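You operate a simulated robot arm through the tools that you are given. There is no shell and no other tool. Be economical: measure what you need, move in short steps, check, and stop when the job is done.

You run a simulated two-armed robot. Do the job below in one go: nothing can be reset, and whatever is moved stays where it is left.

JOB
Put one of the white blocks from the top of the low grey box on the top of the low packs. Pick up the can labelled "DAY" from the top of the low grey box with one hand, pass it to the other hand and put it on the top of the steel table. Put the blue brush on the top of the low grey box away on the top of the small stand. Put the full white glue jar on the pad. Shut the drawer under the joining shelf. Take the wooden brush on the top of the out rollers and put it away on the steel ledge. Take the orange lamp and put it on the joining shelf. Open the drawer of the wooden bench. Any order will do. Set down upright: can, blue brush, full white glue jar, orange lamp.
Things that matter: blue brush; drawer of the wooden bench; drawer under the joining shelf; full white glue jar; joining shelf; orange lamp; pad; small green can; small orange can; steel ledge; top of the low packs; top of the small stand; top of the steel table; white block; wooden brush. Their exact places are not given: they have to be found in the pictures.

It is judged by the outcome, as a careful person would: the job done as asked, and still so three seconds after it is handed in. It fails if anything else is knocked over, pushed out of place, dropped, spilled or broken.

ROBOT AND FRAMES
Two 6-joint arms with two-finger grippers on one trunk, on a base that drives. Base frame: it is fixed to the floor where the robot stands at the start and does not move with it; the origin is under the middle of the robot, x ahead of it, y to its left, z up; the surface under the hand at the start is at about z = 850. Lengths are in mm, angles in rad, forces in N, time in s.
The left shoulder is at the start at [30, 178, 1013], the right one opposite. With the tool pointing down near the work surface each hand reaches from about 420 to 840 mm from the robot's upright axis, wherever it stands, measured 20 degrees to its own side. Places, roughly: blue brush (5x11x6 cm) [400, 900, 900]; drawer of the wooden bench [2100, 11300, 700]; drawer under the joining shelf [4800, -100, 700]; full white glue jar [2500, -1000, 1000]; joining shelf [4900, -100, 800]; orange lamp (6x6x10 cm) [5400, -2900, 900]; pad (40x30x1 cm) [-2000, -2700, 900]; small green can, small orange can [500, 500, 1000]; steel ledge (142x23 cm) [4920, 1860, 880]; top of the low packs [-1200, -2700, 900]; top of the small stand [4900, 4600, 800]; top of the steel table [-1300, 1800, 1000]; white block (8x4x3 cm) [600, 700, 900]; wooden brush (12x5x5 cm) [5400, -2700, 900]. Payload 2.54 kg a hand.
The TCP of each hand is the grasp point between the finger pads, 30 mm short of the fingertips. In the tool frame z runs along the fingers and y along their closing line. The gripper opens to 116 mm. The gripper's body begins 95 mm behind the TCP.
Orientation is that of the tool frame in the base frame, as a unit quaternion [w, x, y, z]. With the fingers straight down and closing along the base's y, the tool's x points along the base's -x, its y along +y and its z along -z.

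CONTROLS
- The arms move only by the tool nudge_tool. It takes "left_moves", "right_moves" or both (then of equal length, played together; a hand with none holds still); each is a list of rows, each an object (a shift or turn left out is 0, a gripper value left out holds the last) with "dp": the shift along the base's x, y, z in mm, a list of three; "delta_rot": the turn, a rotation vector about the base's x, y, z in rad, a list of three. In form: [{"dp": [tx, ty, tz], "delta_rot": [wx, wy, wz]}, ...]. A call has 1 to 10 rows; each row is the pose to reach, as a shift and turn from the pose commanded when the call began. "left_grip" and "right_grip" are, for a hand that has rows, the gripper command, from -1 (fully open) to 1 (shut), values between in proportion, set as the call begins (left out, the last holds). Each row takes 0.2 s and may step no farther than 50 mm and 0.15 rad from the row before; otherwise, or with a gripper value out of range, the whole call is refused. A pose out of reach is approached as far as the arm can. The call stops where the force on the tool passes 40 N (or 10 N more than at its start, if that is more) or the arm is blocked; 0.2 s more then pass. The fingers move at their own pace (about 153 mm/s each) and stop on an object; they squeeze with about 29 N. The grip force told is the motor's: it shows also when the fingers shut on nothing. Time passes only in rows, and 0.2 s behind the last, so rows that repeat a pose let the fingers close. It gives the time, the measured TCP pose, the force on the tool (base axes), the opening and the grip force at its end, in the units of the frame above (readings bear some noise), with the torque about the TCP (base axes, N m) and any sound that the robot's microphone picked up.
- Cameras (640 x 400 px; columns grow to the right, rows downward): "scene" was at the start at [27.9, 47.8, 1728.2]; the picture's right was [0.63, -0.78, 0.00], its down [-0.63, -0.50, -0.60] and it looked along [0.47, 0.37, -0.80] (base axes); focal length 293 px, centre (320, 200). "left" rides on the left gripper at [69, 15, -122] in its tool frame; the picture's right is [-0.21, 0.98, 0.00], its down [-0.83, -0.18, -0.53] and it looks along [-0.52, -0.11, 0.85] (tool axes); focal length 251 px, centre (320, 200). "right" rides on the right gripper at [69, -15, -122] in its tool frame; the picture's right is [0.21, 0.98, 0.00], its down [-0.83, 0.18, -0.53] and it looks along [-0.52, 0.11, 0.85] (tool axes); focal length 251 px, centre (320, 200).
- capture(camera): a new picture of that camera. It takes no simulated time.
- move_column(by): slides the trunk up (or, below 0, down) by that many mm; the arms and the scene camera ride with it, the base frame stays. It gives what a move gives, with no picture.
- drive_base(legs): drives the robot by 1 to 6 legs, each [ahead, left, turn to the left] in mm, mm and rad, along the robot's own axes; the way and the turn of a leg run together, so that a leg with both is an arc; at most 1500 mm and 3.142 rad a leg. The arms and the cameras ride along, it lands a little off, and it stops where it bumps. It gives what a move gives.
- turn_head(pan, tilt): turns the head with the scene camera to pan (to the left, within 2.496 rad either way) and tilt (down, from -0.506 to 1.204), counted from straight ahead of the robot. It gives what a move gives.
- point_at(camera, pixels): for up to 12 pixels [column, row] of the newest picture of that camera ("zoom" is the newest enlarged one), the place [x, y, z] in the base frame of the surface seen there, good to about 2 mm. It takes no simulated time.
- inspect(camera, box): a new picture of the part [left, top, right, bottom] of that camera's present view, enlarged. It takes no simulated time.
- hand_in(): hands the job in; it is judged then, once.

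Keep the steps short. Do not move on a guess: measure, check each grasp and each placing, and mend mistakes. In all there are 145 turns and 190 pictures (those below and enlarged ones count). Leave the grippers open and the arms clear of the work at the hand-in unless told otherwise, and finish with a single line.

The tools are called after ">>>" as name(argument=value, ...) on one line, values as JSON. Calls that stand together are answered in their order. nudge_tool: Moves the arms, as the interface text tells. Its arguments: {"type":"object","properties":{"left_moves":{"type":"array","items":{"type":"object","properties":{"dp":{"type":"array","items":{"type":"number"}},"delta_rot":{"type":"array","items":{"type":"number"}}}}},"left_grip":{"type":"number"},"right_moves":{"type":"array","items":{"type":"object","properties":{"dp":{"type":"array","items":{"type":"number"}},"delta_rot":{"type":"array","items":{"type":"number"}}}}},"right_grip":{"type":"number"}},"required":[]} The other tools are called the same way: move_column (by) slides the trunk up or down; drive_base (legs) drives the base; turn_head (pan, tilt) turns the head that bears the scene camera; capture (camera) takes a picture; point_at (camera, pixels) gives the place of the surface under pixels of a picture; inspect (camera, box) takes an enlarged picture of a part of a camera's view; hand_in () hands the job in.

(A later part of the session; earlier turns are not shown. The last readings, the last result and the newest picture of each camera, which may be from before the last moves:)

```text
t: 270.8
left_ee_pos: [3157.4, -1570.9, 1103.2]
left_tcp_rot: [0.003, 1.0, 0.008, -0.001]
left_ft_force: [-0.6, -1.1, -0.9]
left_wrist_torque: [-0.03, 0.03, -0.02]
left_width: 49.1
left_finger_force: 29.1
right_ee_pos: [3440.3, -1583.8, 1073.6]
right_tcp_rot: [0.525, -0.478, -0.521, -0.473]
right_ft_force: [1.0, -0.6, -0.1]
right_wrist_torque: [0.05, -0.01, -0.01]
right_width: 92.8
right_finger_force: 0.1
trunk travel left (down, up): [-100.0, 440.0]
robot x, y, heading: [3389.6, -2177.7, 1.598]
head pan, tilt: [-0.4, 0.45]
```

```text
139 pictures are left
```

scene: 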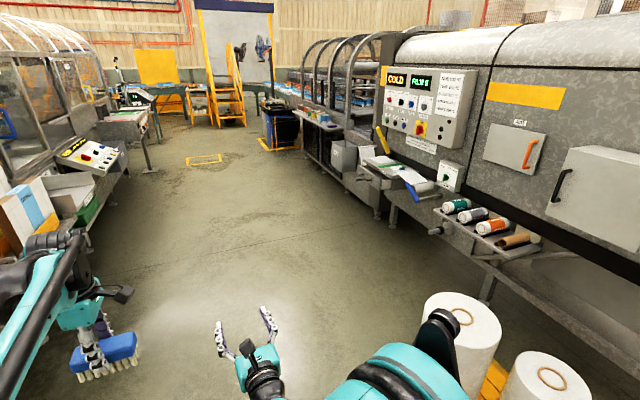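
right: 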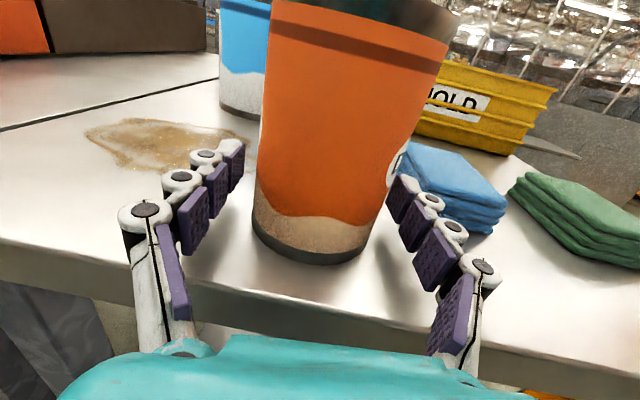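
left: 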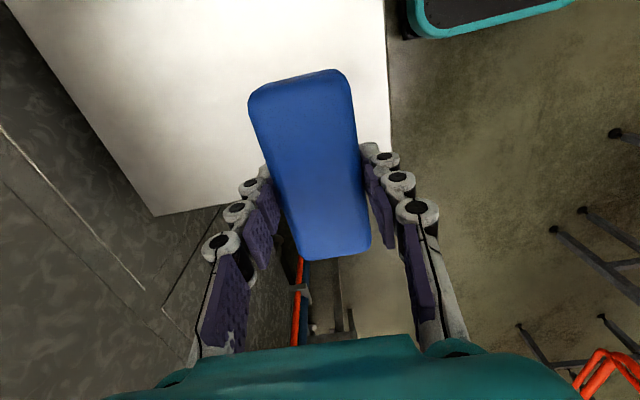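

The joining shelf is at (395,170), and its open drawer seems to be just below. I'll zoom and measure.

>>> inspect(camera="scene", box=[330, 130, 490, 230])

>>> point_at(camera="zoom", pixels=[[180, 110], [240, 110], [300, 165], [150, 150], [150, 180], [200, 215], [230, 170], [355, 215], [120, 150], [380, 250], [330, 250], [420, 290]])

```text
4.00 times, centred on (410, 180) of scene
```

zoom: 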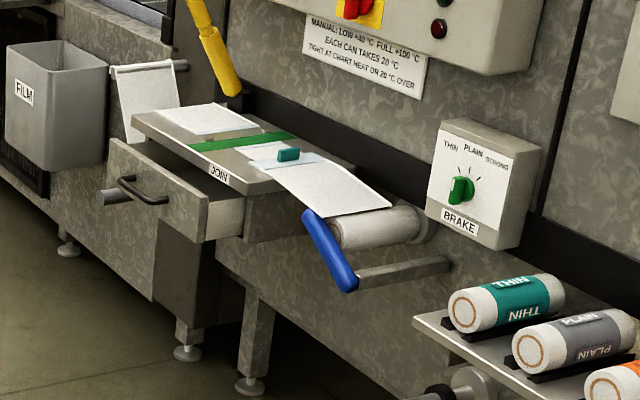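

```text
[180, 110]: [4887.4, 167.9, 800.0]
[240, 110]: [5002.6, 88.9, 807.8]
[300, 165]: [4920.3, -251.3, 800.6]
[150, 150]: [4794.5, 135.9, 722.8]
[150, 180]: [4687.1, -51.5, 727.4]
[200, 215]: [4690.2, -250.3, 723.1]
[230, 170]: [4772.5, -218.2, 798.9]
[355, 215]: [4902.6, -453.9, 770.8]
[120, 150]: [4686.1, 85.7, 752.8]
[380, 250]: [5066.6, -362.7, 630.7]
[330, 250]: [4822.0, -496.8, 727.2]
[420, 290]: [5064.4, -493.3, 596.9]
```

The drawer front is at x ≈ 4687, y -260..90, z ≈ 690–755. It needs about 85 mm of push to come flush with the shelf front at 4772. I'll drive to about (3850,-120) facing +x.

>>> drive_base(legs=[[0, 0, -0.025], [1400, 0, 0], [660, 0, 0], [0, 0, -1.573], [400, 0, 0]])

>>> move_column(by=-95)

>>> nudge_tool(right_moves=[{"dp": [5, -10, -30]}, {"dp": [10, -20, -65]}, {"dp": [15, -30, -100]}, {"dp": [20, -40, -135]}, {"dp": [25, -50, -170]}, {"dp": [30, -60, -205]}, {"dp": [35, -70, -240]}, {"dp": [40, -80, -255]}], right_grip=1)

>>> turn_head(pan=0.0, tilt=0.75)

>>> capture(camera="scene")

```text
t: 287.3
left_ee_pos: [4414.1, 105.6, 1102.3]
left_tcp_rot: [-0.002, -0.705, 0.709, 0.002]
left_ft_force: [1.3, 0.0, -1.5]
left_wrist_torque: [0.0, 0.04, -0.02]
left_width: 49.0
left_finger_force: 29.6
right_ee_pos: [4394.2, -174.6, 1073.2]
right_tcp_rot: [-0.03, 0.707, 0.024, 0.706]
right_ft_force: [0.5, -0.2, -0.1]
right_wrist_torque: [-0.02, 0.0, 0.0]
right_width: 92.6
right_finger_force: 0.1
trunk travel left (down, up): [-100.0, 440.0]
robot x, y, heading: [3801.9, -112.4, -0.004]
head pan, tilt: [-0.4, 0.45]
```

```text
t: 288.6
left_ee_pos: [4411.7, 105.2, 1009.7]
left_tcp_rot: [-0.001, -0.705, 0.71, 0.002]
left_ft_force: [-0.1, -0.9, -0.5]
left_wrist_torque: [-0.01, 0.0, 0.01]
left_width: 49.1
left_finger_force: 29.0
right_ee_pos: [4392.5, -174.7, 979.1]
right_tcp_rot: [-0.029, 0.707, 0.024, 0.707]
right_ft_force: [-0.4, 0.0, 0.8]
right_wrist_torque: [-0.03, -0.01, 0.02]
right_width: 92.9
right_finger_force: 0.0
trunk travel left (down, up): [-5.0, 535.0]
robot x, y, heading: [3804.9, -117.2, 0.003]
head pan, tilt: [-0.4, 0.45]
```

```text
t: 290.4
left_ee_pos: [4412.9, 106.2, 1008.6]
left_tcp_rot: [-0.001, -0.704, 0.71, 0.002]
left_ft_force: [-0.6, 0.4, -0.3]
left_wrist_torque: [-0.04, -0.02, 0.0]
left_width: 48.7
left_finger_force: 29.0
right_ee_pos: [4558.1, -238.3, 813.6]
right_tcp_rot: [-0.029, 0.707, 0.023, 0.706]
right_ft_force: [-0.5, 0.1, 0.1]
right_wrist_torque: [0.0, 0.02, -0.02]
right_width: 0.2
right_finger_force: 28.4
right hand out of reach, approached as far as the arm can: row 1, 2, 3, 4, 5, 6, 7, 8
trunk travel left (down, up): [-5.0, 535.0]
robot x, y, heading: [3802.8, -113.7, -0.004]
head pan, tilt: [-0.4, 0.45]
```

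```text
t: 291.2
left_ee_pos: [4413.4, 106.4, 1007.8]
left_tcp_rot: [-0.001, -0.704, 0.71, 0.002]
left_ft_force: [-0.7, 0.2, -1.0]
left_wrist_torque: [0.01, 0.04, 0.01]
left_width: 49.2
left_finger_force: 29.1
right_ee_pos: [4557.8, -238.2, 813.8]
right_tcp_rot: [-0.03, 0.707, 0.023, 0.706]
right_ft_force: [-0.9, 0.8, -0.2]
right_wrist_torque: [0.01, 0.02, -0.01]
right_width: 0.1
right_finger_force: 28.2
trunk travel left (down, up): [-5.0, 535.0]
robot x, y, heading: [3803.3, -111.8, -0.002]
head pan, tilt: [0.0, 0.75]
```

```text
137 pictures are left
```

scene: 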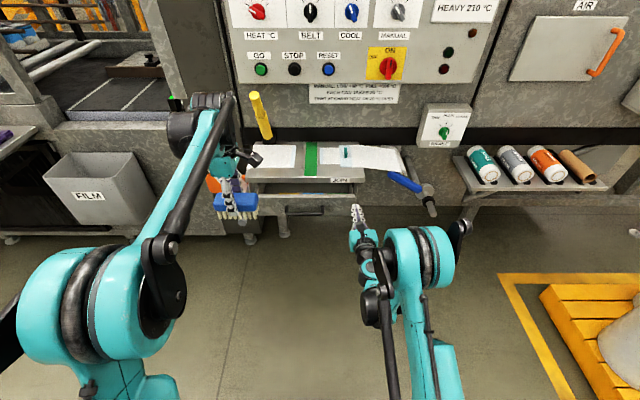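

The level hand can't go lower than z ≈ 814. I'll pitch it 45° down and bring the tips to about z 725, in line with y ≈ -165.

>>> nudge_tool(right_moves=[{"dp": [-20, 15, 0], "delta_rot": [0, 0.135, 0]}, {"dp": [-40, 30, 0], "delta_rot": [0, 0.27, 0]}, {"dp": [-50, 45, -15], "delta_rot": [0, 0.405, 0]}, {"dp": [-60, 60, -30], "delta_rot": [0, 0.54, 0]}, {"dp": [-60, 70, -50], "delta_rot": [0, 0.675, 0]}, {"dp": [-60, 70, -65], "delta_rot": [0, 0.8, 0]}])

>>> capture(camera="scene")

>>> inspect(camera="scene", box=[220, 130, 420, 260])

```text
t: 292.6
left_ee_pos: [4413.9, 104.8, 1008.3]
left_tcp_rot: [-0.001, -0.704, 0.71, 0.002]
left_ft_force: [-0.4, 0.2, -1.0]
left_wrist_torque: [0.02, 0.03, -0.03]
left_width: 49.0
left_finger_force: 29.3
right_ee_pos: [4489.2, -135.0, 748.7]
right_tcp_rot: [-0.007, 0.923, -0.002, 0.385]
right_ft_force: [0.5, -0.6, 0.4]
right_wrist_torque: [-0.01, 0.03, 0.02]
right_width: 0.0
right_finger_force: 29.0
right hand out of reach, approached as far as the arm can: row 1, 3, 4, 5, 6
trunk travel left (down, up): [-5.0, 535.0]
robot x, y, heading: [3799.9, -112.4, -0.001]
head pan, tilt: [0.0, 0.75]
```

```text
136 pictures are left
```

scene: 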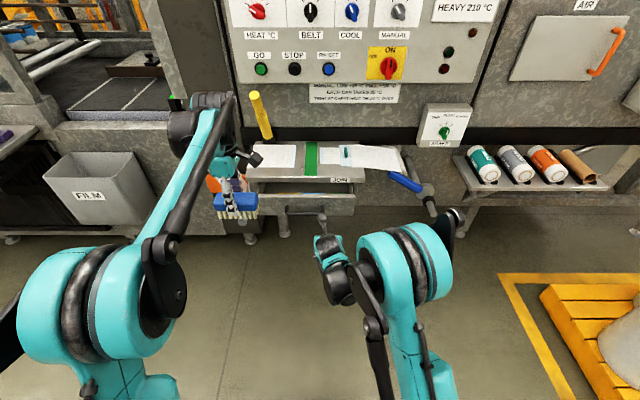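

```text
3.08 times, centred on (320, 195) of scene
```

zoom: 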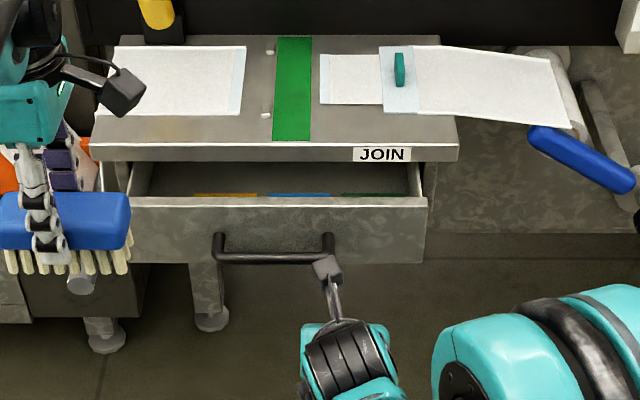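

The tips are at about z 727. I want to push right of the handle at y ≈ -185, so I shift the base 50 right and 155 ahead, then check.

>>> drive_base(legs=[[0, -50, 0], [155, 0, 0]])

>>> inspect(camera="scene", box=[220, 150, 420, 280])

```text
t: 294.5
left_ee_pos: [4569.5, 56.3, 1007.6]
left_tcp_rot: [-0.002, -0.704, 0.71, 0.003]
left_ft_force: [1.1, -1.0, -1.6]
left_wrist_torque: [0.02, 0.03, 0.02]
left_width: 49.1
left_finger_force: 28.8
right_ee_pos: [4646.4, -185.8, 748.5]
right_tcp_rot: [-0.008, 0.922, -0.001, 0.386]
right_ft_force: [-0.1, 0.2, -0.5]
right_wrist_torque: [0.0, 0.02, -0.02]
right_width: 0.0
right_finger_force: 28.6
trunk travel left (down, up): [-5.0, 535.0]
robot x, y, heading: [3960.7, -165.3, -0.003]
head pan, tilt: [0.0, 0.75]
```

```text
3.08 times, centred on (320, 215) of scene
```

zoom: 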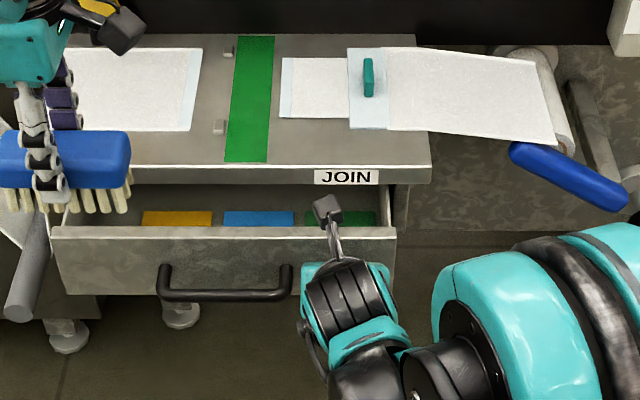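

The tips are right of the handle, about 20 mm from the front. I'll push with the arm.

>>> nudge_tool(right_moves=[{"dp": [12, 0, 0]}, {"dp": [24, 0, 0]}, {"dp": [36, 0, 0]}, {"dp": [48, 0, 0]}, {"dp": [60, 0, 0]}, {"dp": [72, 0, 0]}, {"dp": [84, 0, 0]}, {"dp": [96, 0, 0]}, {"dp": [108, 0, 0]}, {"dp": [116, 0, 0]}])

>>> inspect(camera="scene", box=[220, 150, 420, 280])

```text
t: 296.8
left_ee_pos: [4567.7, 56.1, 1008.9]
left_tcp_rot: [-0.002, -0.704, 0.71, 0.002]
left_ft_force: [-0.5, -0.8, -0.7]
left_wrist_torque: [0.01, 0.02, 0.0]
left_width: 49.0
left_finger_force: 28.7
right_ee_pos: [4752.6, -175.2, 747.1]
right_tcp_rot: [0.002, 0.923, -0.006, 0.384]
right_ft_force: [-15.4, -0.6, 4.6]
right_wrist_torque: [-0.03, 0.06, -0.01]
right_width: 5.9
right_finger_force: 28.7
right hand out of reach, approached as far as the arm can: row 5, 6, 7, 8, 9, 10
trunk travel left (down, up): [-5.0, 535.0]
robot x, y, heading: [3954.7, -166.3, -0.003]
head pan, tilt: [0.0, 0.75]
stopped in row 10 (right hand): the force on the tool passed its limit at 43 N (the readings are from after the stop); the commanded pose is now the measured one
```

```text
3.08 times, centred on (320, 215) of scene
```

zoom: 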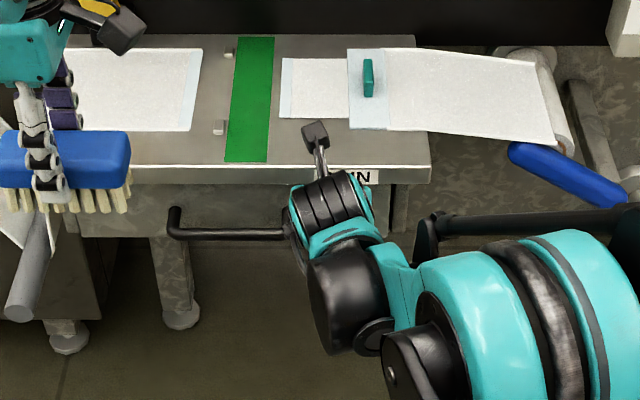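

43 N at the end, so the drawer seems home. I'll draw the hand back and look at the front.

>>> nudge_tool(right_moves=[{"dp": [-40, 0, 0]}, {"dp": [-85, 0, 0]}, {"dp": [-130, 0, 0]}, {"dp": [-170, -20, 10]}])

>>> drive_base(legs=[[-200, 0, 0]])

>>> inspect(camera="scene", box=[220, 130, 420, 260])

>>> point_at(camera="zoom", pixels=[[150, 210], [250, 205], [400, 205], [300, 160], [420, 160], [130, 225], [230, 85], [350, 140]])

```text
t: 297.8
left_ee_pos: [4568.1, 56.0, 1008.9]
left_tcp_rot: [-0.001, -0.705, 0.71, 0.002]
left_ft_force: [-0.1, -0.1, -0.4]
left_wrist_torque: [-0.02, 0.0, -0.04]
left_width: 49.2
left_finger_force: 29.0
right_ee_pos: [4583.4, -197.7, 756.6]
right_tcp_rot: [0.001, 0.922, -0.006, 0.386]
right_ft_force: [-0.5, -0.2, -0.3]
right_wrist_torque: [0.03, 0.0, -0.03]
right_width: 0.0
right_finger_force: 28.0
trunk travel left (down, up): [-5.0, 535.0]
robot x, y, heading: [3958.4, -165.0, 0.005]
head pan, tilt: [0.0, 0.75]
```

```text
t: 299.4
left_ee_pos: [4368.2, 56.7, 1009.3]
left_tcp_rot: [-0.002, -0.704, 0.711, 0.003]
left_ft_force: [0.9, 0.7, -1.1]
left_wrist_torque: [-0.03, -0.02, -0.04]
left_width: 49.0
left_finger_force: 28.8
right_ee_pos: [4384.2, -200.1, 756.5]
right_tcp_rot: [0.001, 0.922, -0.006, 0.386]
right_ft_force: [-0.3, 1.2, 0.0]
right_wrist_torque: [-0.03, -0.03, -0.01]
right_width: 0.2
right_finger_force: 29.2
trunk travel left (down, up): [-5.0, 535.0]
robot x, y, heading: [3762.1, -163.8, -0.003]
head pan, tilt: [0.0, 0.75]
```

```text
3.08 times, centred on (320, 195) of scene
```

zoom: 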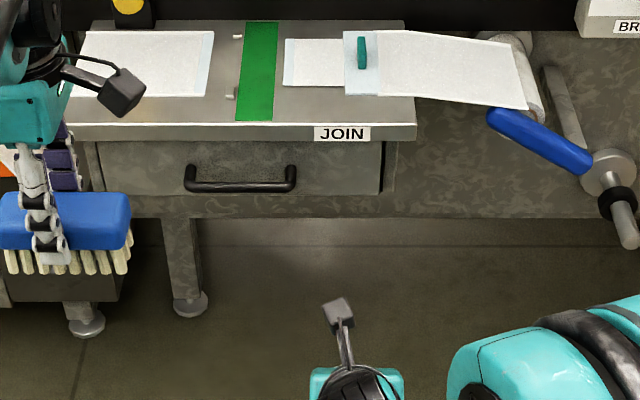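

```text
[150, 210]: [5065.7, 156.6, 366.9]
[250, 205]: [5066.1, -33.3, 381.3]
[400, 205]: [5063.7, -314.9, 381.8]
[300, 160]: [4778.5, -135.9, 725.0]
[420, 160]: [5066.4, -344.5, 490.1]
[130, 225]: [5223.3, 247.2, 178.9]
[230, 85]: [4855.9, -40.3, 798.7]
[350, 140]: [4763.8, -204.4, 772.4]
```

The front is at 4778, just inside the shelf edge, so the drawer is shut. Now to the small stand: raise the trunk, turn left and drive north to y ≈ 2700, then look.

>>> move_column(by=100)

>>> drive_base(legs=[[0, 0, 1.574], [1400, 0, 0], [1400, 0, 0]])

>>> turn_head(pan=-0.3, tilt=0.35)

>>> capture(camera="scene")

```text
t: 300.7
left_ee_pos: [4369.2, 55.4, 1108.2]
left_tcp_rot: [-0.001, -0.703, 0.711, 0.003]
left_ft_force: [-0.1, 0.8, -0.9]
left_wrist_torque: [-0.01, 0.0, -0.01]
left_width: 49.1
left_finger_force: 28.8
right_ee_pos: [4384.6, -199.4, 856.7]
right_tcp_rot: [0.001, 0.923, -0.007, 0.385]
right_ft_force: [1.0, -0.6, 1.0]
right_wrist_torque: [0.03, -0.03, 0.0]
right_width: 0.0
right_finger_force: 28.4
trunk travel left (down, up): [-105.0, 435.0]
robot x, y, heading: [3756.5, -169.5, -0.003]
head pan, tilt: [0.0, 0.75]
```

```text
t: 318.1
left_ee_pos: [3534.6, 3242.4, 1108.9]
left_tcp_rot: [0.003, 1.0, -0.008, 0.0]
left_ft_force: [-0.4, 0.7, -0.4]
left_wrist_torque: [-0.03, 0.01, 0.03]
left_width: 48.9
left_finger_force: 28.5
right_ee_pos: [3790.9, 3255.6, 856.4]
right_tcp_rot: [-0.27, 0.66, 0.645, 0.275]
right_ft_force: [0.2, 0.8, -0.2]
right_wrist_torque: [0.01, -0.03, -0.02]
right_width: 0.1
right_finger_force: 28.7
trunk travel left (down, up): [-105.0, 435.0]
robot x, y, heading: [3754.2, 2627.5, 1.562]
head pan, tilt: [0.0, 0.75]
```

```text
t: 318.9
left_ee_pos: [3535.2, 3242.4, 1109.0]
left_tcp_rot: [0.003, 1.0, -0.008, -0.001]
left_ft_force: [-1.0, -0.6, -1.5]
left_wrist_torque: [0.03, -0.04, 0.02]
left_width: 48.9
left_finger_force: 29.0
right_ee_pos: [3789.2, 3255.9, 856.4]
right_tcp_rot: [-0.271, 0.659, 0.646, 0.274]
right_ft_force: [-0.2, 0.9, 0.3]
right_wrist_torque: [0.03, 0.02, 0.02]
right_width: 0.0
right_finger_force: 28.3
trunk travel left (down, up): [-105.0, 435.0]
robot x, y, heading: [3748.8, 2633.7, 1.559]
head pan, tilt: [-0.3, 0.351]
```

```text
131 pictures are left
```

scene: 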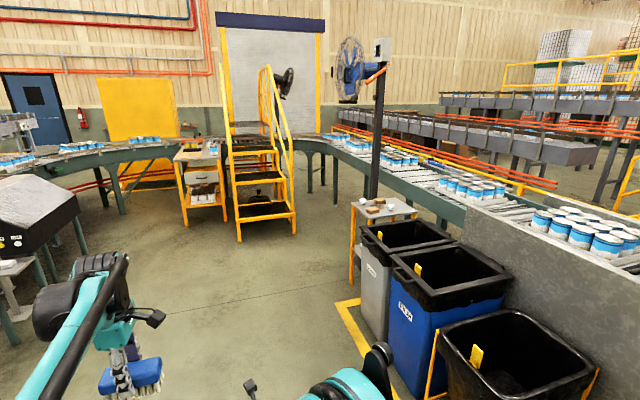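

The small stand is at (382,208), behind the bins. I'll measure and zoom.

>>> inspect(camera="scene", box=[320, 170, 480, 270])

>>> point_at(camera="zoom", pixels=[[150, 135], [330, 120], [250, 160], [380, 165], [210, 215], [260, 180], [290, 175], [120, 430], [190, 150], [230, 150], [300, 260], [170, 205]])

>>> point_at(camera="scene", pixels=[[352, 282], [340, 305], [375, 60], [372, 170], [365, 255], [425, 375], [445, 330], [240, 238], [296, 212], [180, 220], [470, 245], [395, 330]])

```text
4.00 times, centred on (400, 220) of scene
```

zoom: 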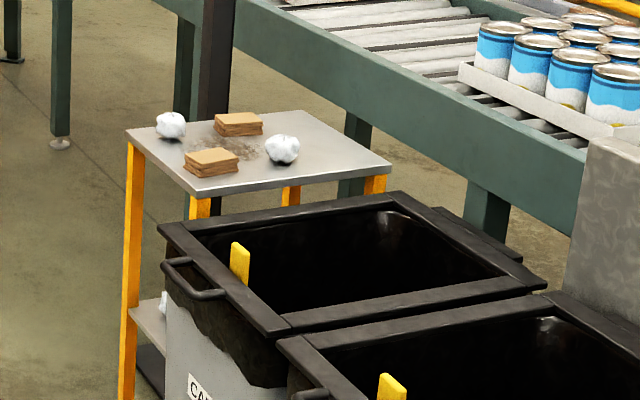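

```text
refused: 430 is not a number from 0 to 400
```

```text
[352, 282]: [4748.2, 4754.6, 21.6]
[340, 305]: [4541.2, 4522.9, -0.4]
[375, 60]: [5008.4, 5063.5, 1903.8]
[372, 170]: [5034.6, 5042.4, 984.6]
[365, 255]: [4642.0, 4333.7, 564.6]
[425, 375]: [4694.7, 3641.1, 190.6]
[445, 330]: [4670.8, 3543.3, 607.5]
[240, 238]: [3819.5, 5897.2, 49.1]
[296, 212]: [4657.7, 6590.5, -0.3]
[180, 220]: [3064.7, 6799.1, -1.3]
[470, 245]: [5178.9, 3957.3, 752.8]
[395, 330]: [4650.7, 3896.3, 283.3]
```

>>> point_at(camera="zoom", pixels=[[135, 135], [310, 113], [385, 165], [220, 190], [210, 160], [238, 122], [282, 148], [170, 125], [290, 168], [330, 150], [195, 140], [205, 225]])

```text
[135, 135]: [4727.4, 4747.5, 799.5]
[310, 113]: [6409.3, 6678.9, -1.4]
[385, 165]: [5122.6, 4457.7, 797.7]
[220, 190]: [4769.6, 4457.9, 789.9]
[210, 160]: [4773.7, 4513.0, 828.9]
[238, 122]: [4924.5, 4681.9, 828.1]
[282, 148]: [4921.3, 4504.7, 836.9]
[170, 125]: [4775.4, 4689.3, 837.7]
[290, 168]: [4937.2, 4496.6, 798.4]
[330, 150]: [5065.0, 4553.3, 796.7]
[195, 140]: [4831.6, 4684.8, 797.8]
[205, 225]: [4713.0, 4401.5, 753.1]
```

The stand top is z 798, x 4720–5125, y 4440–4760. The clear part is its east side around [5055,4620]. I'll drive to about (3850,4350) facing +x and measure my own base front there too.

>>> drive_base(legs=[[860, 0, 0], [860, 0, 0], [0, 0, -1.56], [150, 0, 0]])

>>> turn_head(pan=0.0, tilt=0.95)

>>> capture(camera="scene")

```text
t: 332.4
left_ee_pos: [4521.3, 4586.3, 1107.7]
left_tcp_rot: [0.002, 0.71, -0.704, -0.003]
left_ft_force: [0.1, 0.1, -1.6]
left_wrist_torque: [0.02, 0.04, 0.07]
left_width: 49.0
left_finger_force: 28.9
right_ee_pos: [4542.4, 4332.5, 855.2]
right_tcp_rot: [-0.001, 0.923, 0.0, 0.384]
right_ft_force: [0.6, -0.6, -0.7]
right_wrist_torque: [0.01, 0.0, -0.03]
right_width: 0.1
right_finger_force: 28.6
trunk travel left (down, up): [-105.0, 435.0]
robot x, y, heading: [3914.8, 4360.8, 0.018]
head pan, tilt: [-0.3, 0.351]
```

```text
t: 333.4
left_ee_pos: [4521.4, 4585.8, 1108.7]
left_tcp_rot: [0.002, 0.711, -0.704, -0.002]
left_ft_force: [0.2, 0.1, -1.6]
left_wrist_torque: [-0.02, -0.01, 0.03]
left_width: 49.2
left_finger_force: 29.2
right_ee_pos: [4541.0, 4332.4, 856.2]
right_tcp_rot: [-0.002, 0.923, 0.001, 0.385]
right_ft_force: [-0.3, 0.4, -0.7]
right_wrist_torque: [0.04, 0.02, -0.01]
right_width: 0.3
right_finger_force: 28.6
trunk travel left (down, up): [-105.0, 435.0]
robot x, y, heading: [3915.7, 4356.1, 0.016]
head pan, tilt: [0.0, 0.949]
```

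```text
129 pictures are left
```

scene: 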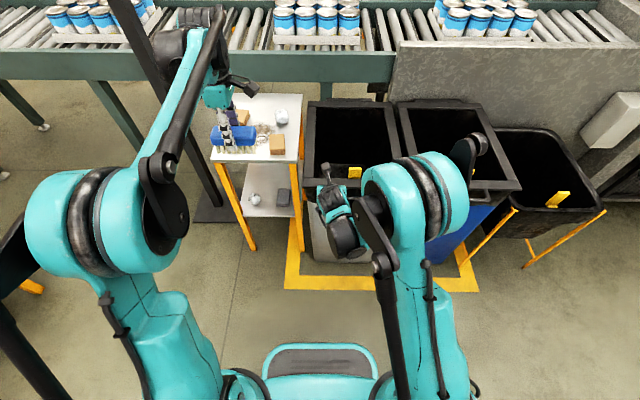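

I'll measure the base edge (320,346), the bin rim, and the free spot on the stand.

>>> point_at(camera="scene", pixels=[[320, 346], [355, 360], [310, 105], [375, 103], [305, 185], [265, 105], [295, 100], [240, 100], [278, 145], [282, 118], [246, 117], [215, 155]])

>>> inspect(camera="scene", box=[195, 80, 325, 170])

```text
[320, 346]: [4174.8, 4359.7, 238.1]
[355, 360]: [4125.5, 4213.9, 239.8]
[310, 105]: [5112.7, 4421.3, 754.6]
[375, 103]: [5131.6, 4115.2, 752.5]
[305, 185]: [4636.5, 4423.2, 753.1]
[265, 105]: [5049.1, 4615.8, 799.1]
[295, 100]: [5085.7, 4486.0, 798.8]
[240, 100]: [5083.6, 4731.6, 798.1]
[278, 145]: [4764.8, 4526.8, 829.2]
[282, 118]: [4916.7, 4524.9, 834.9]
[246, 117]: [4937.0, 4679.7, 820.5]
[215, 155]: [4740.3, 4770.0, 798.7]
```

```text
4.44 times, centred on (260, 125) of scene
```

zoom: 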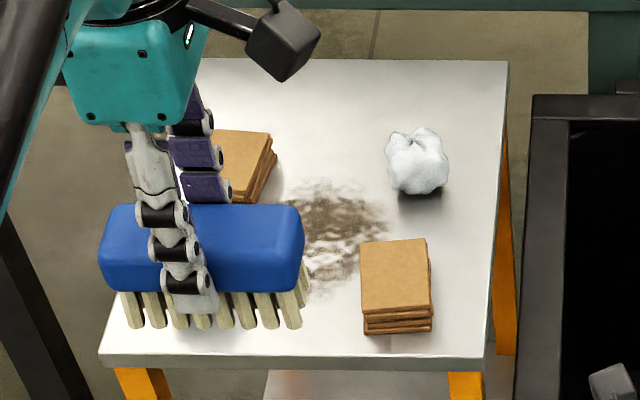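

My base front is only about 260 mm ahead of its middle, so there's room. I'll drive ahead 380, leaving the hands well above the stand and bins.

>>> drive_base(legs=[[380, 0, -0.016]])

>>> nudge_tool(left_moves=[{"dp": [36, 4, 0]}, {"dp": [72, 8, 0]}, {"dp": [108, 12, 0]}, {"dp": [146, 18, 0]}, {"dp": [146, 18, -45]}, {"dp": [146, 18, -90]}, {"dp": [146, 18, -135]}, {"dp": [146, 18, -180]}])

>>> capture(camera="scene")

>>> capture(camera="left")

```text
t: 335.9
left_ee_pos: [4906.1, 4580.3, 1108.6]
left_tcp_rot: [-0.002, -0.705, 0.709, 0.003]
left_ft_force: [-0.1, 0.8, -0.8]
left_wrist_torque: [0.0, 0.04, -0.01]
left_width: 48.8
left_finger_force: 29.5
right_ee_pos: [4922.8, 4326.8, 856.5]
right_tcp_rot: [0.001, 0.923, -0.006, 0.385]
right_ft_force: [0.4, 0.3, -0.1]
right_wrist_torque: [-0.01, 0.01, 0.0]
right_width: 0.0
right_finger_force: 28.9
trunk travel left (down, up): [-105.0, 435.0]
robot x, y, heading: [4294.7, 4357.3, 0.009]
head pan, tilt: [0.0, 0.949]
```

```text
t: 337.6
left_ee_pos: [5053.3, 4598.2, 927.4]
left_tcp_rot: [-0.002, -0.703, 0.711, 0.002]
left_ft_force: [1.4, 0.6, -1.5]
left_wrist_torque: [0.01, -0.01, -0.02]
left_width: 48.7
left_finger_force: 29.3
left hand out of reach, approached as far as the arm can: row 4
right_ee_pos: [4922.9, 4327.1, 856.1]
right_tcp_rot: [0.001, 0.923, -0.005, 0.385]
right_ft_force: [-0.6, -0.3, 0.2]
right_wrist_torque: [-0.03, -0.01, 0.02]
right_width: 0.0
right_finger_force: 28.7
trunk travel left (down, up): [-105.0, 435.0]
robot x, y, heading: [4298.1, 4359.5, -0.003]
head pan, tilt: [0.0, 0.949]
```

```text
127 pictures are left
```

scene: 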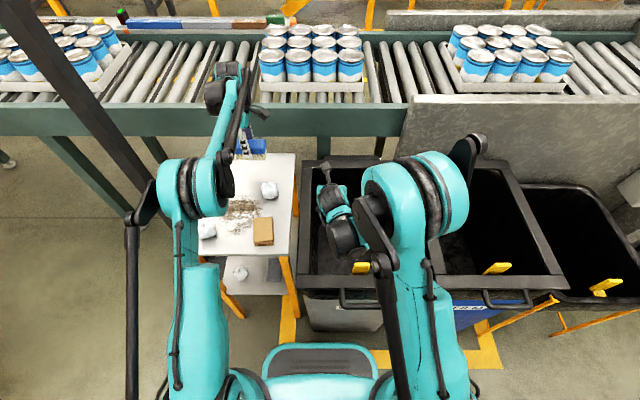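

```text
126 pictures are left
```

left: 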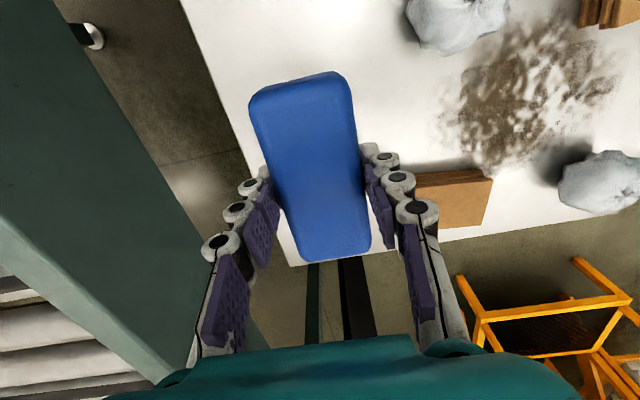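

The brush is over the clear side of the stand. I'll check how close the conveyor beam at the left of this view is.

>>> point_at(camera="left", pixels=[[150, 200], [190, 330], [60, 60], [60, 350], [210, 60], [425, 185], [400, 235], [290, 262]])

```text
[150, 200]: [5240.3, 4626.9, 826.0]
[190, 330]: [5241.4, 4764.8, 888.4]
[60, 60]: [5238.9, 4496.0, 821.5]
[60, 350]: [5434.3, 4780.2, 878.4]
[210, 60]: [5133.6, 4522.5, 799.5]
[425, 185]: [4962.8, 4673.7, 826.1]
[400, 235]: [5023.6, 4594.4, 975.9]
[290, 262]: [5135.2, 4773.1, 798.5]
```

All clear. Next I lower 70, then creep to contact.

>>> nudge_tool(left_moves=[{"dp": [4, 0, -40]}, {"dp": [4, 0, -68]}, {"dp": [4, 0, -74]}, {"dp": [4, 0, -78]}, {"dp": [4, 0, -81]}])

>>> capture(camera="left")

```text
t: 338.9
left_ee_pos: [5056.3, 4598.6, 848.9]
left_tcp_rot: [0.0, -0.705, 0.709, 0.002]
left_ft_force: [6.2, 0.9, 20.0]
left_wrist_torque: [0.04, -0.19, -0.01]
left_width: 48.7
left_finger_force: 28.8
right_ee_pos: [4921.1, 4326.5, 857.2]
right_tcp_rot: [0.001, 0.923, -0.006, 0.386]
right_ft_force: [-0.7, -0.3, 0.4]
right_wrist_torque: [0.03, 0.04, 0.01]
right_width: 0.3
right_finger_force: 28.2
trunk travel left (down, up): [-105.0, 435.0]
robot x, y, heading: [4294.7, 4357.5, -0.002]
head pan, tilt: [0.0, 0.949]
```

```text
125 pictures are left
```

left: 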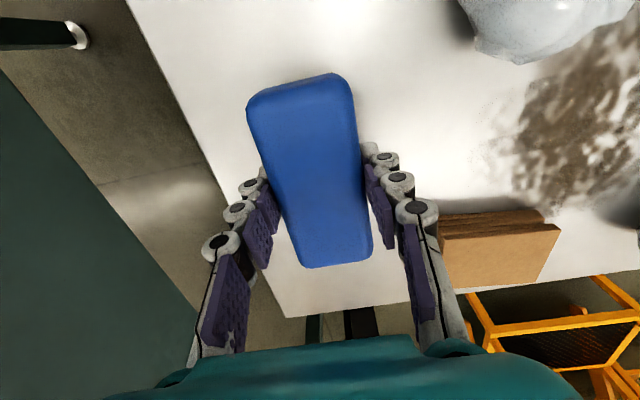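

Contact (20 N). I'll open a little, rise and draw back.

>>> nudge_tool(left_moves=[{"dp": [0, 0, 1]}, {"dp": [0, 0, 1]}, {"dp": [0, 0, 1]}, {"dp": [0, 0, 40]}, {"dp": [0, 0, 85]}, {"dp": [0, 0, 130]}, {"dp": [0, 0, 175]}, {"dp": [-40, 0, 200]}, {"dp": [-80, 0, 215]}, {"dp": [-120, 0, 230]}], left_grip=-0.4)

>>> drive_base(legs=[[-500, 0, 0]])

>>> inspect(camera="scene", box=[195, 80, 325, 170])

```text
t: 341.1
left_ee_pos: [4934.0, 4598.9, 1078.1]
left_tcp_rot: [0.0, -0.705, 0.709, 0.002]
left_ft_force: [-0.3, -0.2, 0.7]
left_wrist_torque: [0.01, -0.03, -0.02]
left_width: 81.4
left_finger_force: 0.1
right_ee_pos: [4921.0, 4327.4, 857.2]
right_tcp_rot: [0.001, 0.923, -0.006, 0.386]
right_ft_force: [-0.4, -0.4, -0.3]
right_wrist_torque: [-0.03, -0.03, 0.0]
right_width: 0.1
right_finger_force: 28.2
trunk travel left (down, up): [-105.0, 435.0]
robot x, y, heading: [4297.3, 4360.2, 0.002]
head pan, tilt: [0.0, 0.949]
```

```text
t: 344.0
left_ee_pos: [4431.1, 4598.1, 1079.3]
left_tcp_rot: [-0.001, -0.705, 0.709, 0.002]
left_ft_force: [-0.5, 0.4, 0.4]
left_wrist_torque: [0.0, -0.06, 0.03]
left_width: 81.2
left_finger_force: 0.1
right_ee_pos: [4417.5, 4326.0, 856.7]
right_tcp_rot: [0.001, 0.923, -0.007, 0.386]
right_ft_force: [0.7, 1.0, 0.7]
right_wrist_torque: [0.01, -0.02, -0.05]
right_width: 0.0
right_finger_force: 28.2
trunk travel left (down, up): [-105.0, 435.0]
robot x, y, heading: [3795.9, 4358.5, -0.004]
head pan, tilt: [0.0, 0.949]
```

```text
4.44 times, centred on (260, 125) of scene
```

zoom: 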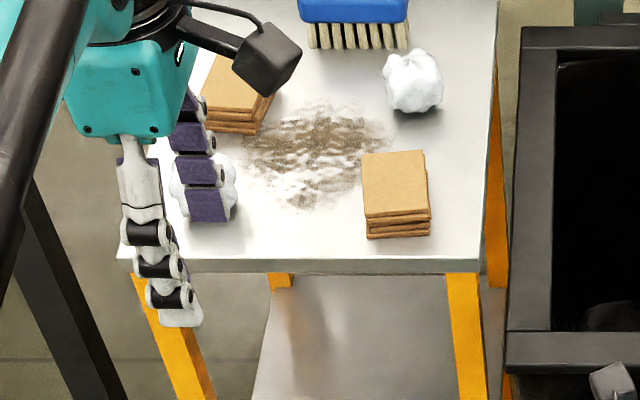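

The blue brush stands on the small stand. Next I slide south, still facing +x, to look at the steel ledge on the way to the lamp and wooden brush.

>>> drive_base(legs=[[-100, 0, 0], [0, -1300, 0], [0, -1200, 0]])

>>> turn_head(pan=0.0, tilt=0.55)

>>> capture(camera="scene")

```text
t: 356.9
left_ee_pos: [4310.9, 2098.7, 1077.9]
left_tcp_rot: [-0.001, -0.699, 0.715, 0.003]
left_ft_force: [-0.6, 0.1, -0.5]
left_wrist_torque: [-0.01, 0.01, -0.03]
left_width: 81.3
left_finger_force: 0.0
right_ee_pos: [4292.9, 1828.5, 856.6]
right_tcp_rot: [0.004, 0.923, -0.013, 0.385]
right_ft_force: [0.3, -0.8, 0.3]
right_wrist_torque: [0.0, -0.01, 0.02]
right_width: 0.0
right_finger_force: 28.5
trunk travel left (down, up): [-105.0, 435.0]
robot x, y, heading: [3671.1, 1872.6, -0.013]
head pan, tilt: [0.0, 0.949]
```

```text
t: 357.8
left_ee_pos: [4312.2, 2099.5, 1077.7]
left_tcp_rot: [-0.002, -0.699, 0.715, 0.002]
left_ft_force: [0.1, 0.1, 0.1]
left_wrist_torque: [-0.02, 0.02, -0.02]
left_width: 81.1
left_finger_force: 0.0
right_ee_pos: [4293.2, 1827.4, 856.6]
right_tcp_rot: [0.004, 0.923, -0.013, 0.385]
right_ft_force: [-0.7, 0.5, 0.7]
right_wrist_torque: [-0.01, 0.01, 0.01]
right_width: 0.1
right_finger_force: 28.5
trunk travel left (down, up): [-105.0, 435.0]
robot x, y, heading: [3666.9, 1869.6, -0.016]
head pan, tilt: [0.0, 0.55]
```

```text
123 pictures are left
```

scene: 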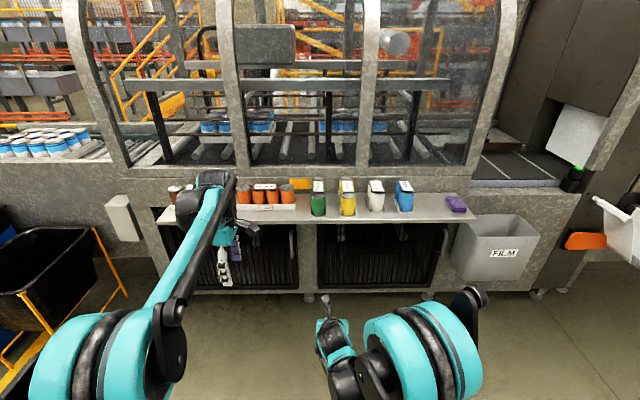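

>>> inspect(camera="scene", box=[150, 150, 490, 310])

>>> point_at(camera="scene", pixels=[[428, 205], [428, 218], [435, 197], [400, 218], [470, 212], [455, 205], [330, 215], [360, 215], [318, 190], [376, 190], [480, 200], [430, 170]])

```text
1.88 times, centred on (320, 230) of scene
```

zoom: 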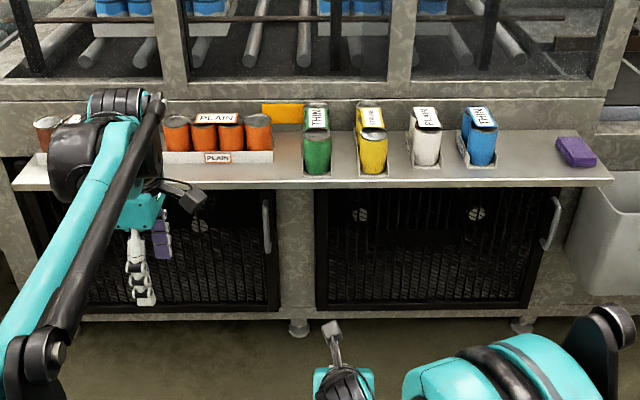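

```text
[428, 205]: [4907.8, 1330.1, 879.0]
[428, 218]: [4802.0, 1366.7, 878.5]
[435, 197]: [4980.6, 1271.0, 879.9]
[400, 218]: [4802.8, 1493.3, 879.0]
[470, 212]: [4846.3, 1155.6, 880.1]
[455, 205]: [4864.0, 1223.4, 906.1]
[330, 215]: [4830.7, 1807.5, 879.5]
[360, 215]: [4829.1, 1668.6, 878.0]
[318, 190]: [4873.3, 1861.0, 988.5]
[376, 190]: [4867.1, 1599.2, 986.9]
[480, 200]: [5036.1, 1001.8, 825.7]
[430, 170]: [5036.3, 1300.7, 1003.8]
```

The ledge is z 879, and y 1250–1430 is free between the blue can and the purple sponge. Next I slide on south to look at the out rollers.

>>> drive_base(legs=[[0, 0, 0.014], [0, -1500, 0], [0, -1500, 0], [-50, -1400, 0]])

>>> turn_head(pan=-0.1, tilt=0.5)

>>> capture(camera="scene")

```text
t: 379.0
left_ee_pos: [4285.4, -2252.5, 1077.7]
left_tcp_rot: [-0.002, -0.706, 0.708, 0.003]
left_ft_force: [-0.4, -0.7, 0.2]
left_wrist_torque: [0.0, -0.03, -0.02]
left_width: 81.2
left_finger_force: 0.1
right_ee_pos: [4272.6, -2524.3, 855.6]
right_tcp_rot: [0.001, 0.923, -0.004, 0.385]
right_ft_force: [-0.1, 0.3, 0.1]
right_wrist_torque: [0.0, -0.01, 0.01]
right_width: 0.0
right_finger_force: 28.3
trunk travel left (down, up): [-105.0, 435.0]
robot x, y, heading: [3646.2, -2499.1, 0.004]
head pan, tilt: [0.0, 0.55]
```

```text
t: 379.7
left_ee_pos: [4284.3, -2252.3, 1077.8]
left_tcp_rot: [0.0, -0.706, 0.708, 0.002]
left_ft_force: [0.2, 0.0, 0.3]
left_wrist_torque: [-0.02, -0.01, 0.0]
left_width: 80.9
left_finger_force: 0.1
right_ee_pos: [4271.8, -2524.4, 855.9]
right_tcp_rot: [0.0, 0.923, -0.003, 0.385]
right_ft_force: [-0.8, -0.1, 0.3]
right_wrist_torque: [-0.01, -0.03, -0.02]
right_width: 0.0
right_finger_force: 28.0
trunk travel left (down, up): [-105.0, 435.0]
robot x, y, heading: [3646.4, -2492.5, 0.014]
head pan, tilt: [-0.099, 0.499]
```

```text
121 pictures are left
```

scene: 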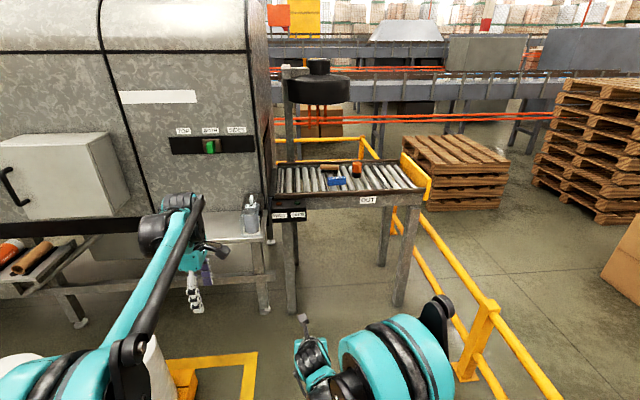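

>>> inspect(camera="scene", box=[260, 130, 440, 230])

>>> point_at(camera="scene", pixels=[[337, 180], [357, 168], [330, 168], [366, 200], [280, 192], [290, 215], [395, 300], [290, 305], [318, 90], [460, 375], [420, 180], [250, 210]])

```text
3.56 times, centred on (350, 180) of scene
```

zoom: 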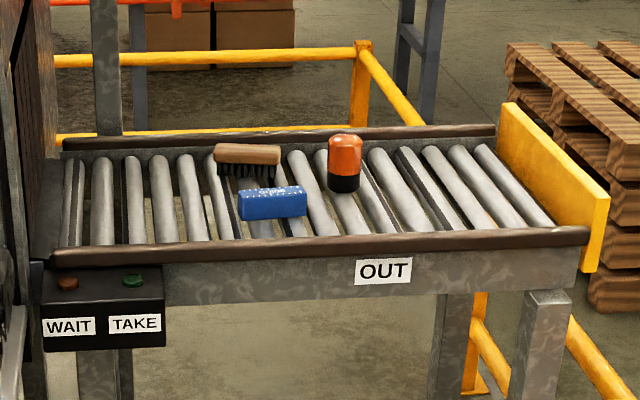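

```text
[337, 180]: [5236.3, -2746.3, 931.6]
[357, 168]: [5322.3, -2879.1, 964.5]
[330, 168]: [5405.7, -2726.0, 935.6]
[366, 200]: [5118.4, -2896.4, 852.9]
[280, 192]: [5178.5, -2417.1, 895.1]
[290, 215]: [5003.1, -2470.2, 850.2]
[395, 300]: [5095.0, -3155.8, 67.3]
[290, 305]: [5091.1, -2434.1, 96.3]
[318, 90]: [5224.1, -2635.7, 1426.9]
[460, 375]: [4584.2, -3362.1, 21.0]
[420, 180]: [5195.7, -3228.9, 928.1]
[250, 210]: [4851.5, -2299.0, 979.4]
```

The wooden brush is at [5405,-2726] and the lamp at [5322,-2879], on rollers at z ≈ 890. Before going in I tuck the right hand back, up and to the right, and open the left.

>>> nudge_tool(right_moves=[{"dp": [-15, -35, 40]}, {"dp": [-30, -70, 80]}, {"dp": [-50, -105, 115]}, {"dp": [-75, -140, 145]}, {"dp": [-100, -175, 170]}, {"dp": [-125, -210, 190]}, {"dp": [-150, -245, 200]}, {"dp": [-175, -275, 205]}], left_moves=[{"dp": [0, 0, 0]}, {"dp": [0, 0, 0]}, {"dp": [0, 0, 0]}, {"dp": [0, 0, 10]}, {"dp": [0, 0, 20]}, {"dp": [0, 0, 30]}, {"dp": [0, 0, 40]}, {"dp": [0, 0, 50]}], left_grip=-1)

>>> drive_base(legs=[[0, -345, -0.014], [750, 0, 0]])

>>> turn_head(pan=0.0, tilt=0.75)

>>> capture(camera="scene")

```text
refused: row 1 steps farther than a row can; nothing moved
```

```text
t: 385.6
left_ee_pos: [5042.6, -2600.4, 1078.4]
left_tcp_rot: [-0.002, -0.704, 0.711, 0.003]
left_ft_force: [0.4, -0.1, -1.3]
left_wrist_torque: [0.0, 0.01, -0.02]
left_width: 81.2
left_finger_force: 0.1
right_ee_pos: [5028.0, -2871.5, 856.2]
right_tcp_rot: [0.002, 0.923, -0.007, 0.385]
right_ft_force: [0.6, -0.8, -0.6]
right_wrist_torque: [0.04, 0.06, -0.01]
right_width: 0.2
right_finger_force: 28.8
trunk travel left (down, up): [-105.0, 435.0]
robot x, y, heading: [4400.4, -2837.2, 0.004]
head pan, tilt: [-0.099, 0.499]
```

```text
t: 386.4
left_ee_pos: [5042.6, -2600.6, 1077.4]
left_tcp_rot: [-0.001, -0.704, 0.71, 0.002]
left_ft_force: [0.3, 0.0, 0.6]
left_wrist_torque: [-0.01, -0.03, 0.0]
left_width: 81.2
left_finger_force: 0.0
right_ee_pos: [5028.1, -2872.8, 855.8]
right_tcp_rot: [0.002, 0.923, -0.007, 0.385]
right_ft_force: [0.1, 0.1, -0.4]
right_wrist_torque: [0.03, 0.0, -0.01]
right_width: 0.0
right_finger_force: 28.7
trunk travel left (down, up): [-105.0, 435.0]
robot x, y, heading: [4403.4, -2838.3, -0.001]
head pan, tilt: [0.0, 0.75]
```

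```text
119 pictures are left
```

scene: 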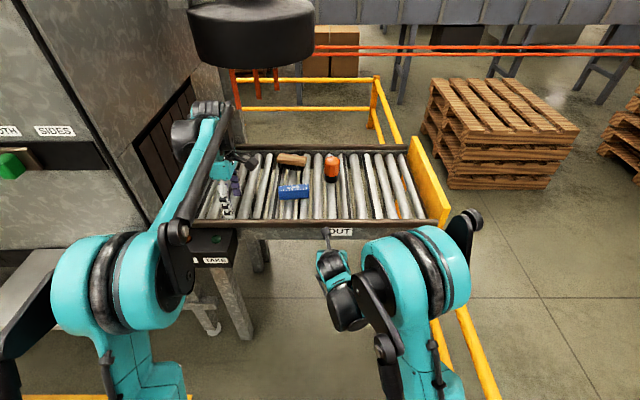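

The arm move was refused for step size. The base did move, but the right hand stopped just short of the rollers and nothing touched. Now I tuck the right hand with smaller steps, and measure the brush and lamp.

>>> nudge_tool(right_moves=[{"dp": [-15, -15, 40]}, {"dp": [-30, -35, 78]}, {"dp": [-50, -60, 112]}, {"dp": [-70, -90, 140]}, {"dp": [-90, -122, 165]}, {"dp": [-110, -155, 185]}, {"dp": [-130, -190, 200]}, {"dp": [-150, -230, 205]}, {"dp": [-165, -270, 205]}])

>>> inspect(camera="scene", box=[230, 130, 390, 230])

>>> point_at(camera="zoom", pixels=[[190, 95], [310, 105], [190, 118], [310, 122], [250, 105], [410, 125], [410, 155], [395, 165], [250, 230], [215, 170]])

```text
t: 388.4
left_ee_pos: [5043.2, -2599.6, 1077.6]
left_tcp_rot: [-0.001, -0.704, 0.71, 0.003]
left_ft_force: [-0.5, 0.3, 0.3]
left_wrist_torque: [0.02, 0.02, 0.01]
left_width: 81.4
left_finger_force: 0.0
right_ee_pos: [4863.7, -3014.4, 1059.9]
right_tcp_rot: [0.051, 0.917, -0.028, 0.394]
right_ft_force: [0.5, -0.8, 0.4]
right_wrist_torque: [0.0, -0.03, -0.01]
right_width: 0.1
right_finger_force: 28.9
right hand out of reach, approached as far as the arm can: row 3, 4, 5, 6, 7, 8, 9
trunk travel left (down, up): [-105.0, 435.0]
robot x, y, heading: [4397.9, -2837.1, -0.0]
head pan, tilt: [0.0, 0.75]
```

```text
4.00 times, centred on (310, 180) of scene
```

zoom: 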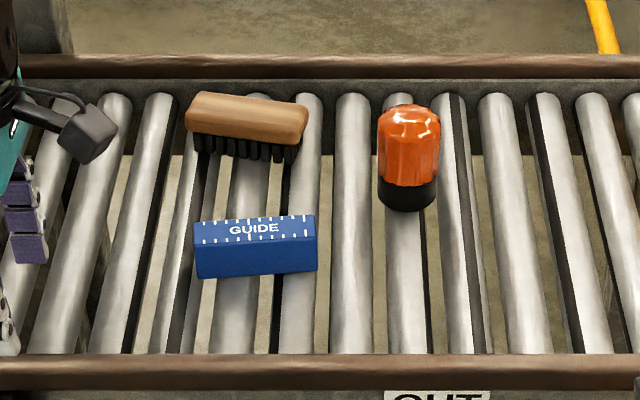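

```text
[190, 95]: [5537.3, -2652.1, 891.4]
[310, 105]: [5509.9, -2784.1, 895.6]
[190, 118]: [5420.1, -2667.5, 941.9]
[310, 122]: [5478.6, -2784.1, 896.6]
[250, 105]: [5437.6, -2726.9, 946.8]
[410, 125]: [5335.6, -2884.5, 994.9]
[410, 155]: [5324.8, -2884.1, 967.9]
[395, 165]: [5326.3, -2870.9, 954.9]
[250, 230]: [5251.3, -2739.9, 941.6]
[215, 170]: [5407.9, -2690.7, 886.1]
```

The right hand is tucked. I'll drive ahead 260, open the left hand, and look through its camera.

>>> drive_base(legs=[[260, 0, 0]])

>>> nudge_tool(left_moves=[{"dp": [25, -25, 0]}, {"dp": [50, -50, 0]}, {"dp": [75, -80, 0]}, {"dp": [100, -110, 0]}, {"dp": [125, -125, 0]}], left_grip=-1)

>>> capture(camera="left")

>>> capture(camera="scene")

```text
t: 390.2
left_ee_pos: [5304.7, -2600.9, 1075.7]
left_tcp_rot: [-0.002, -0.704, 0.71, 0.003]
left_ft_force: [0.3, 0.1, -0.1]
left_wrist_torque: [-0.01, 0.01, 0.0]
left_width: 81.1
left_finger_force: 0.0
right_ee_pos: [5125.1, -3015.9, 1058.4]
right_tcp_rot: [0.051, 0.917, -0.028, 0.395]
right_ft_force: [-0.3, -0.3, -0.6]
right_wrist_torque: [0.0, 0.0, 0.0]
right_width: 0.0
right_finger_force: 28.8
trunk travel left (down, up): [-105.0, 435.0]
robot x, y, heading: [4664.3, -2838.4, 0.004]
head pan, tilt: [0.0, 0.75]
```

```text
t: 391.6
left_ee_pos: [5372.0, -2650.3, 1075.7]
left_tcp_rot: [-0.003, 0.724, -0.69, 0.009]
left_ft_force: [0.0, -0.3, 0.1]
left_wrist_torque: [0.05, 0.0, 0.01]
left_width: 115.8
left_finger_force: 0.1
left hand out of reach, approached as far as the arm can: row 5
right_ee_pos: [5088.4, -2970.3, 1072.2]
right_tcp_rot: [0.046, 0.913, -0.005, 0.406]
right_ft_force: [-0.2, 0.1, 0.7]
right_wrist_torque: [-0.03, 0.01, 0.0]
right_width: 0.0
right_finger_force: 28.9
trunk travel left (down, up): [-105.0, 435.0]
robot x, y, heading: [4638.3, -2818.8, 0.041]
head pan, tilt: [0.0, 0.75]
stopped in row 5 (left hand): the arm was blocked; the commanded pose is now the measured one
```

```text
117 pictures are left
```

left: 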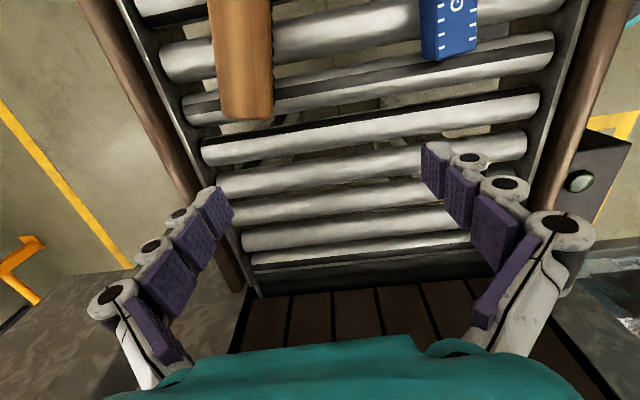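

```text
116 pictures are left
```

scene: 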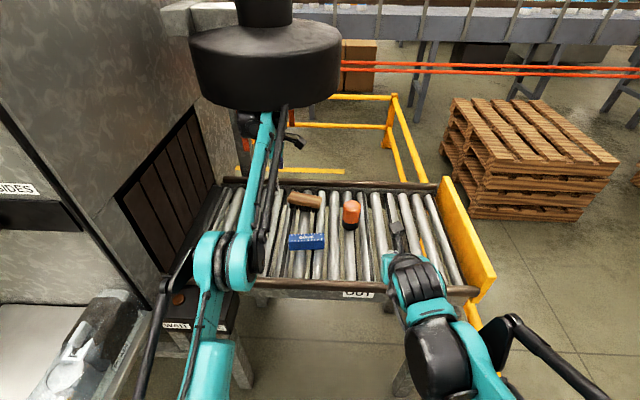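

The left arm was blocked: a black hood hangs over the rollers there, and the base turned slightly. I'll measure the hood's underside and my wrist before backing out.

>>> point_at(camera="scene", pixels=[[265, 108], [265, 60], [200, 80], [335, 80], [255, 130], [270, 125], [240, 145], [225, 250], [300, 145], [258, 160], [205, 245], [290, 110]])

>>> inspect(camera="scene", box=[170, 0, 370, 200])

```text
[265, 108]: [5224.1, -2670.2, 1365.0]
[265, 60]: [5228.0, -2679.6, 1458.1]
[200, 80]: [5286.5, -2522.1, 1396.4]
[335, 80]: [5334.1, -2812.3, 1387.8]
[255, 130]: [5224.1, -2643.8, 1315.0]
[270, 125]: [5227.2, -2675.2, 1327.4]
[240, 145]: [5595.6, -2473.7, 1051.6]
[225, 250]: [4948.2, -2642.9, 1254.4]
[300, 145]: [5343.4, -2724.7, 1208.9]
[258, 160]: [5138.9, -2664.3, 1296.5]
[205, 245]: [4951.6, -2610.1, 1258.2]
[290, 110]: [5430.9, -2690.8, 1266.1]
```

```text
2.00 times, centred on (270, 100) of scene
```

zoom: 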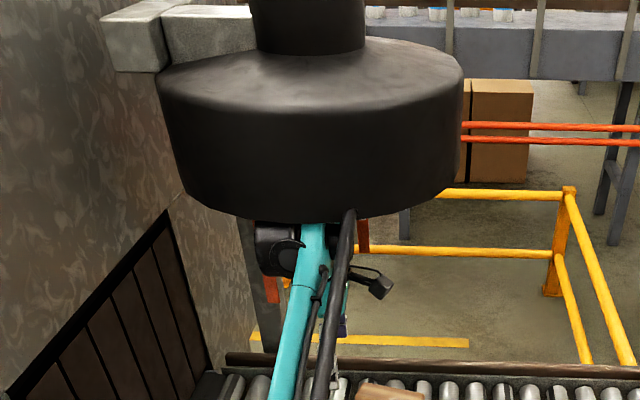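

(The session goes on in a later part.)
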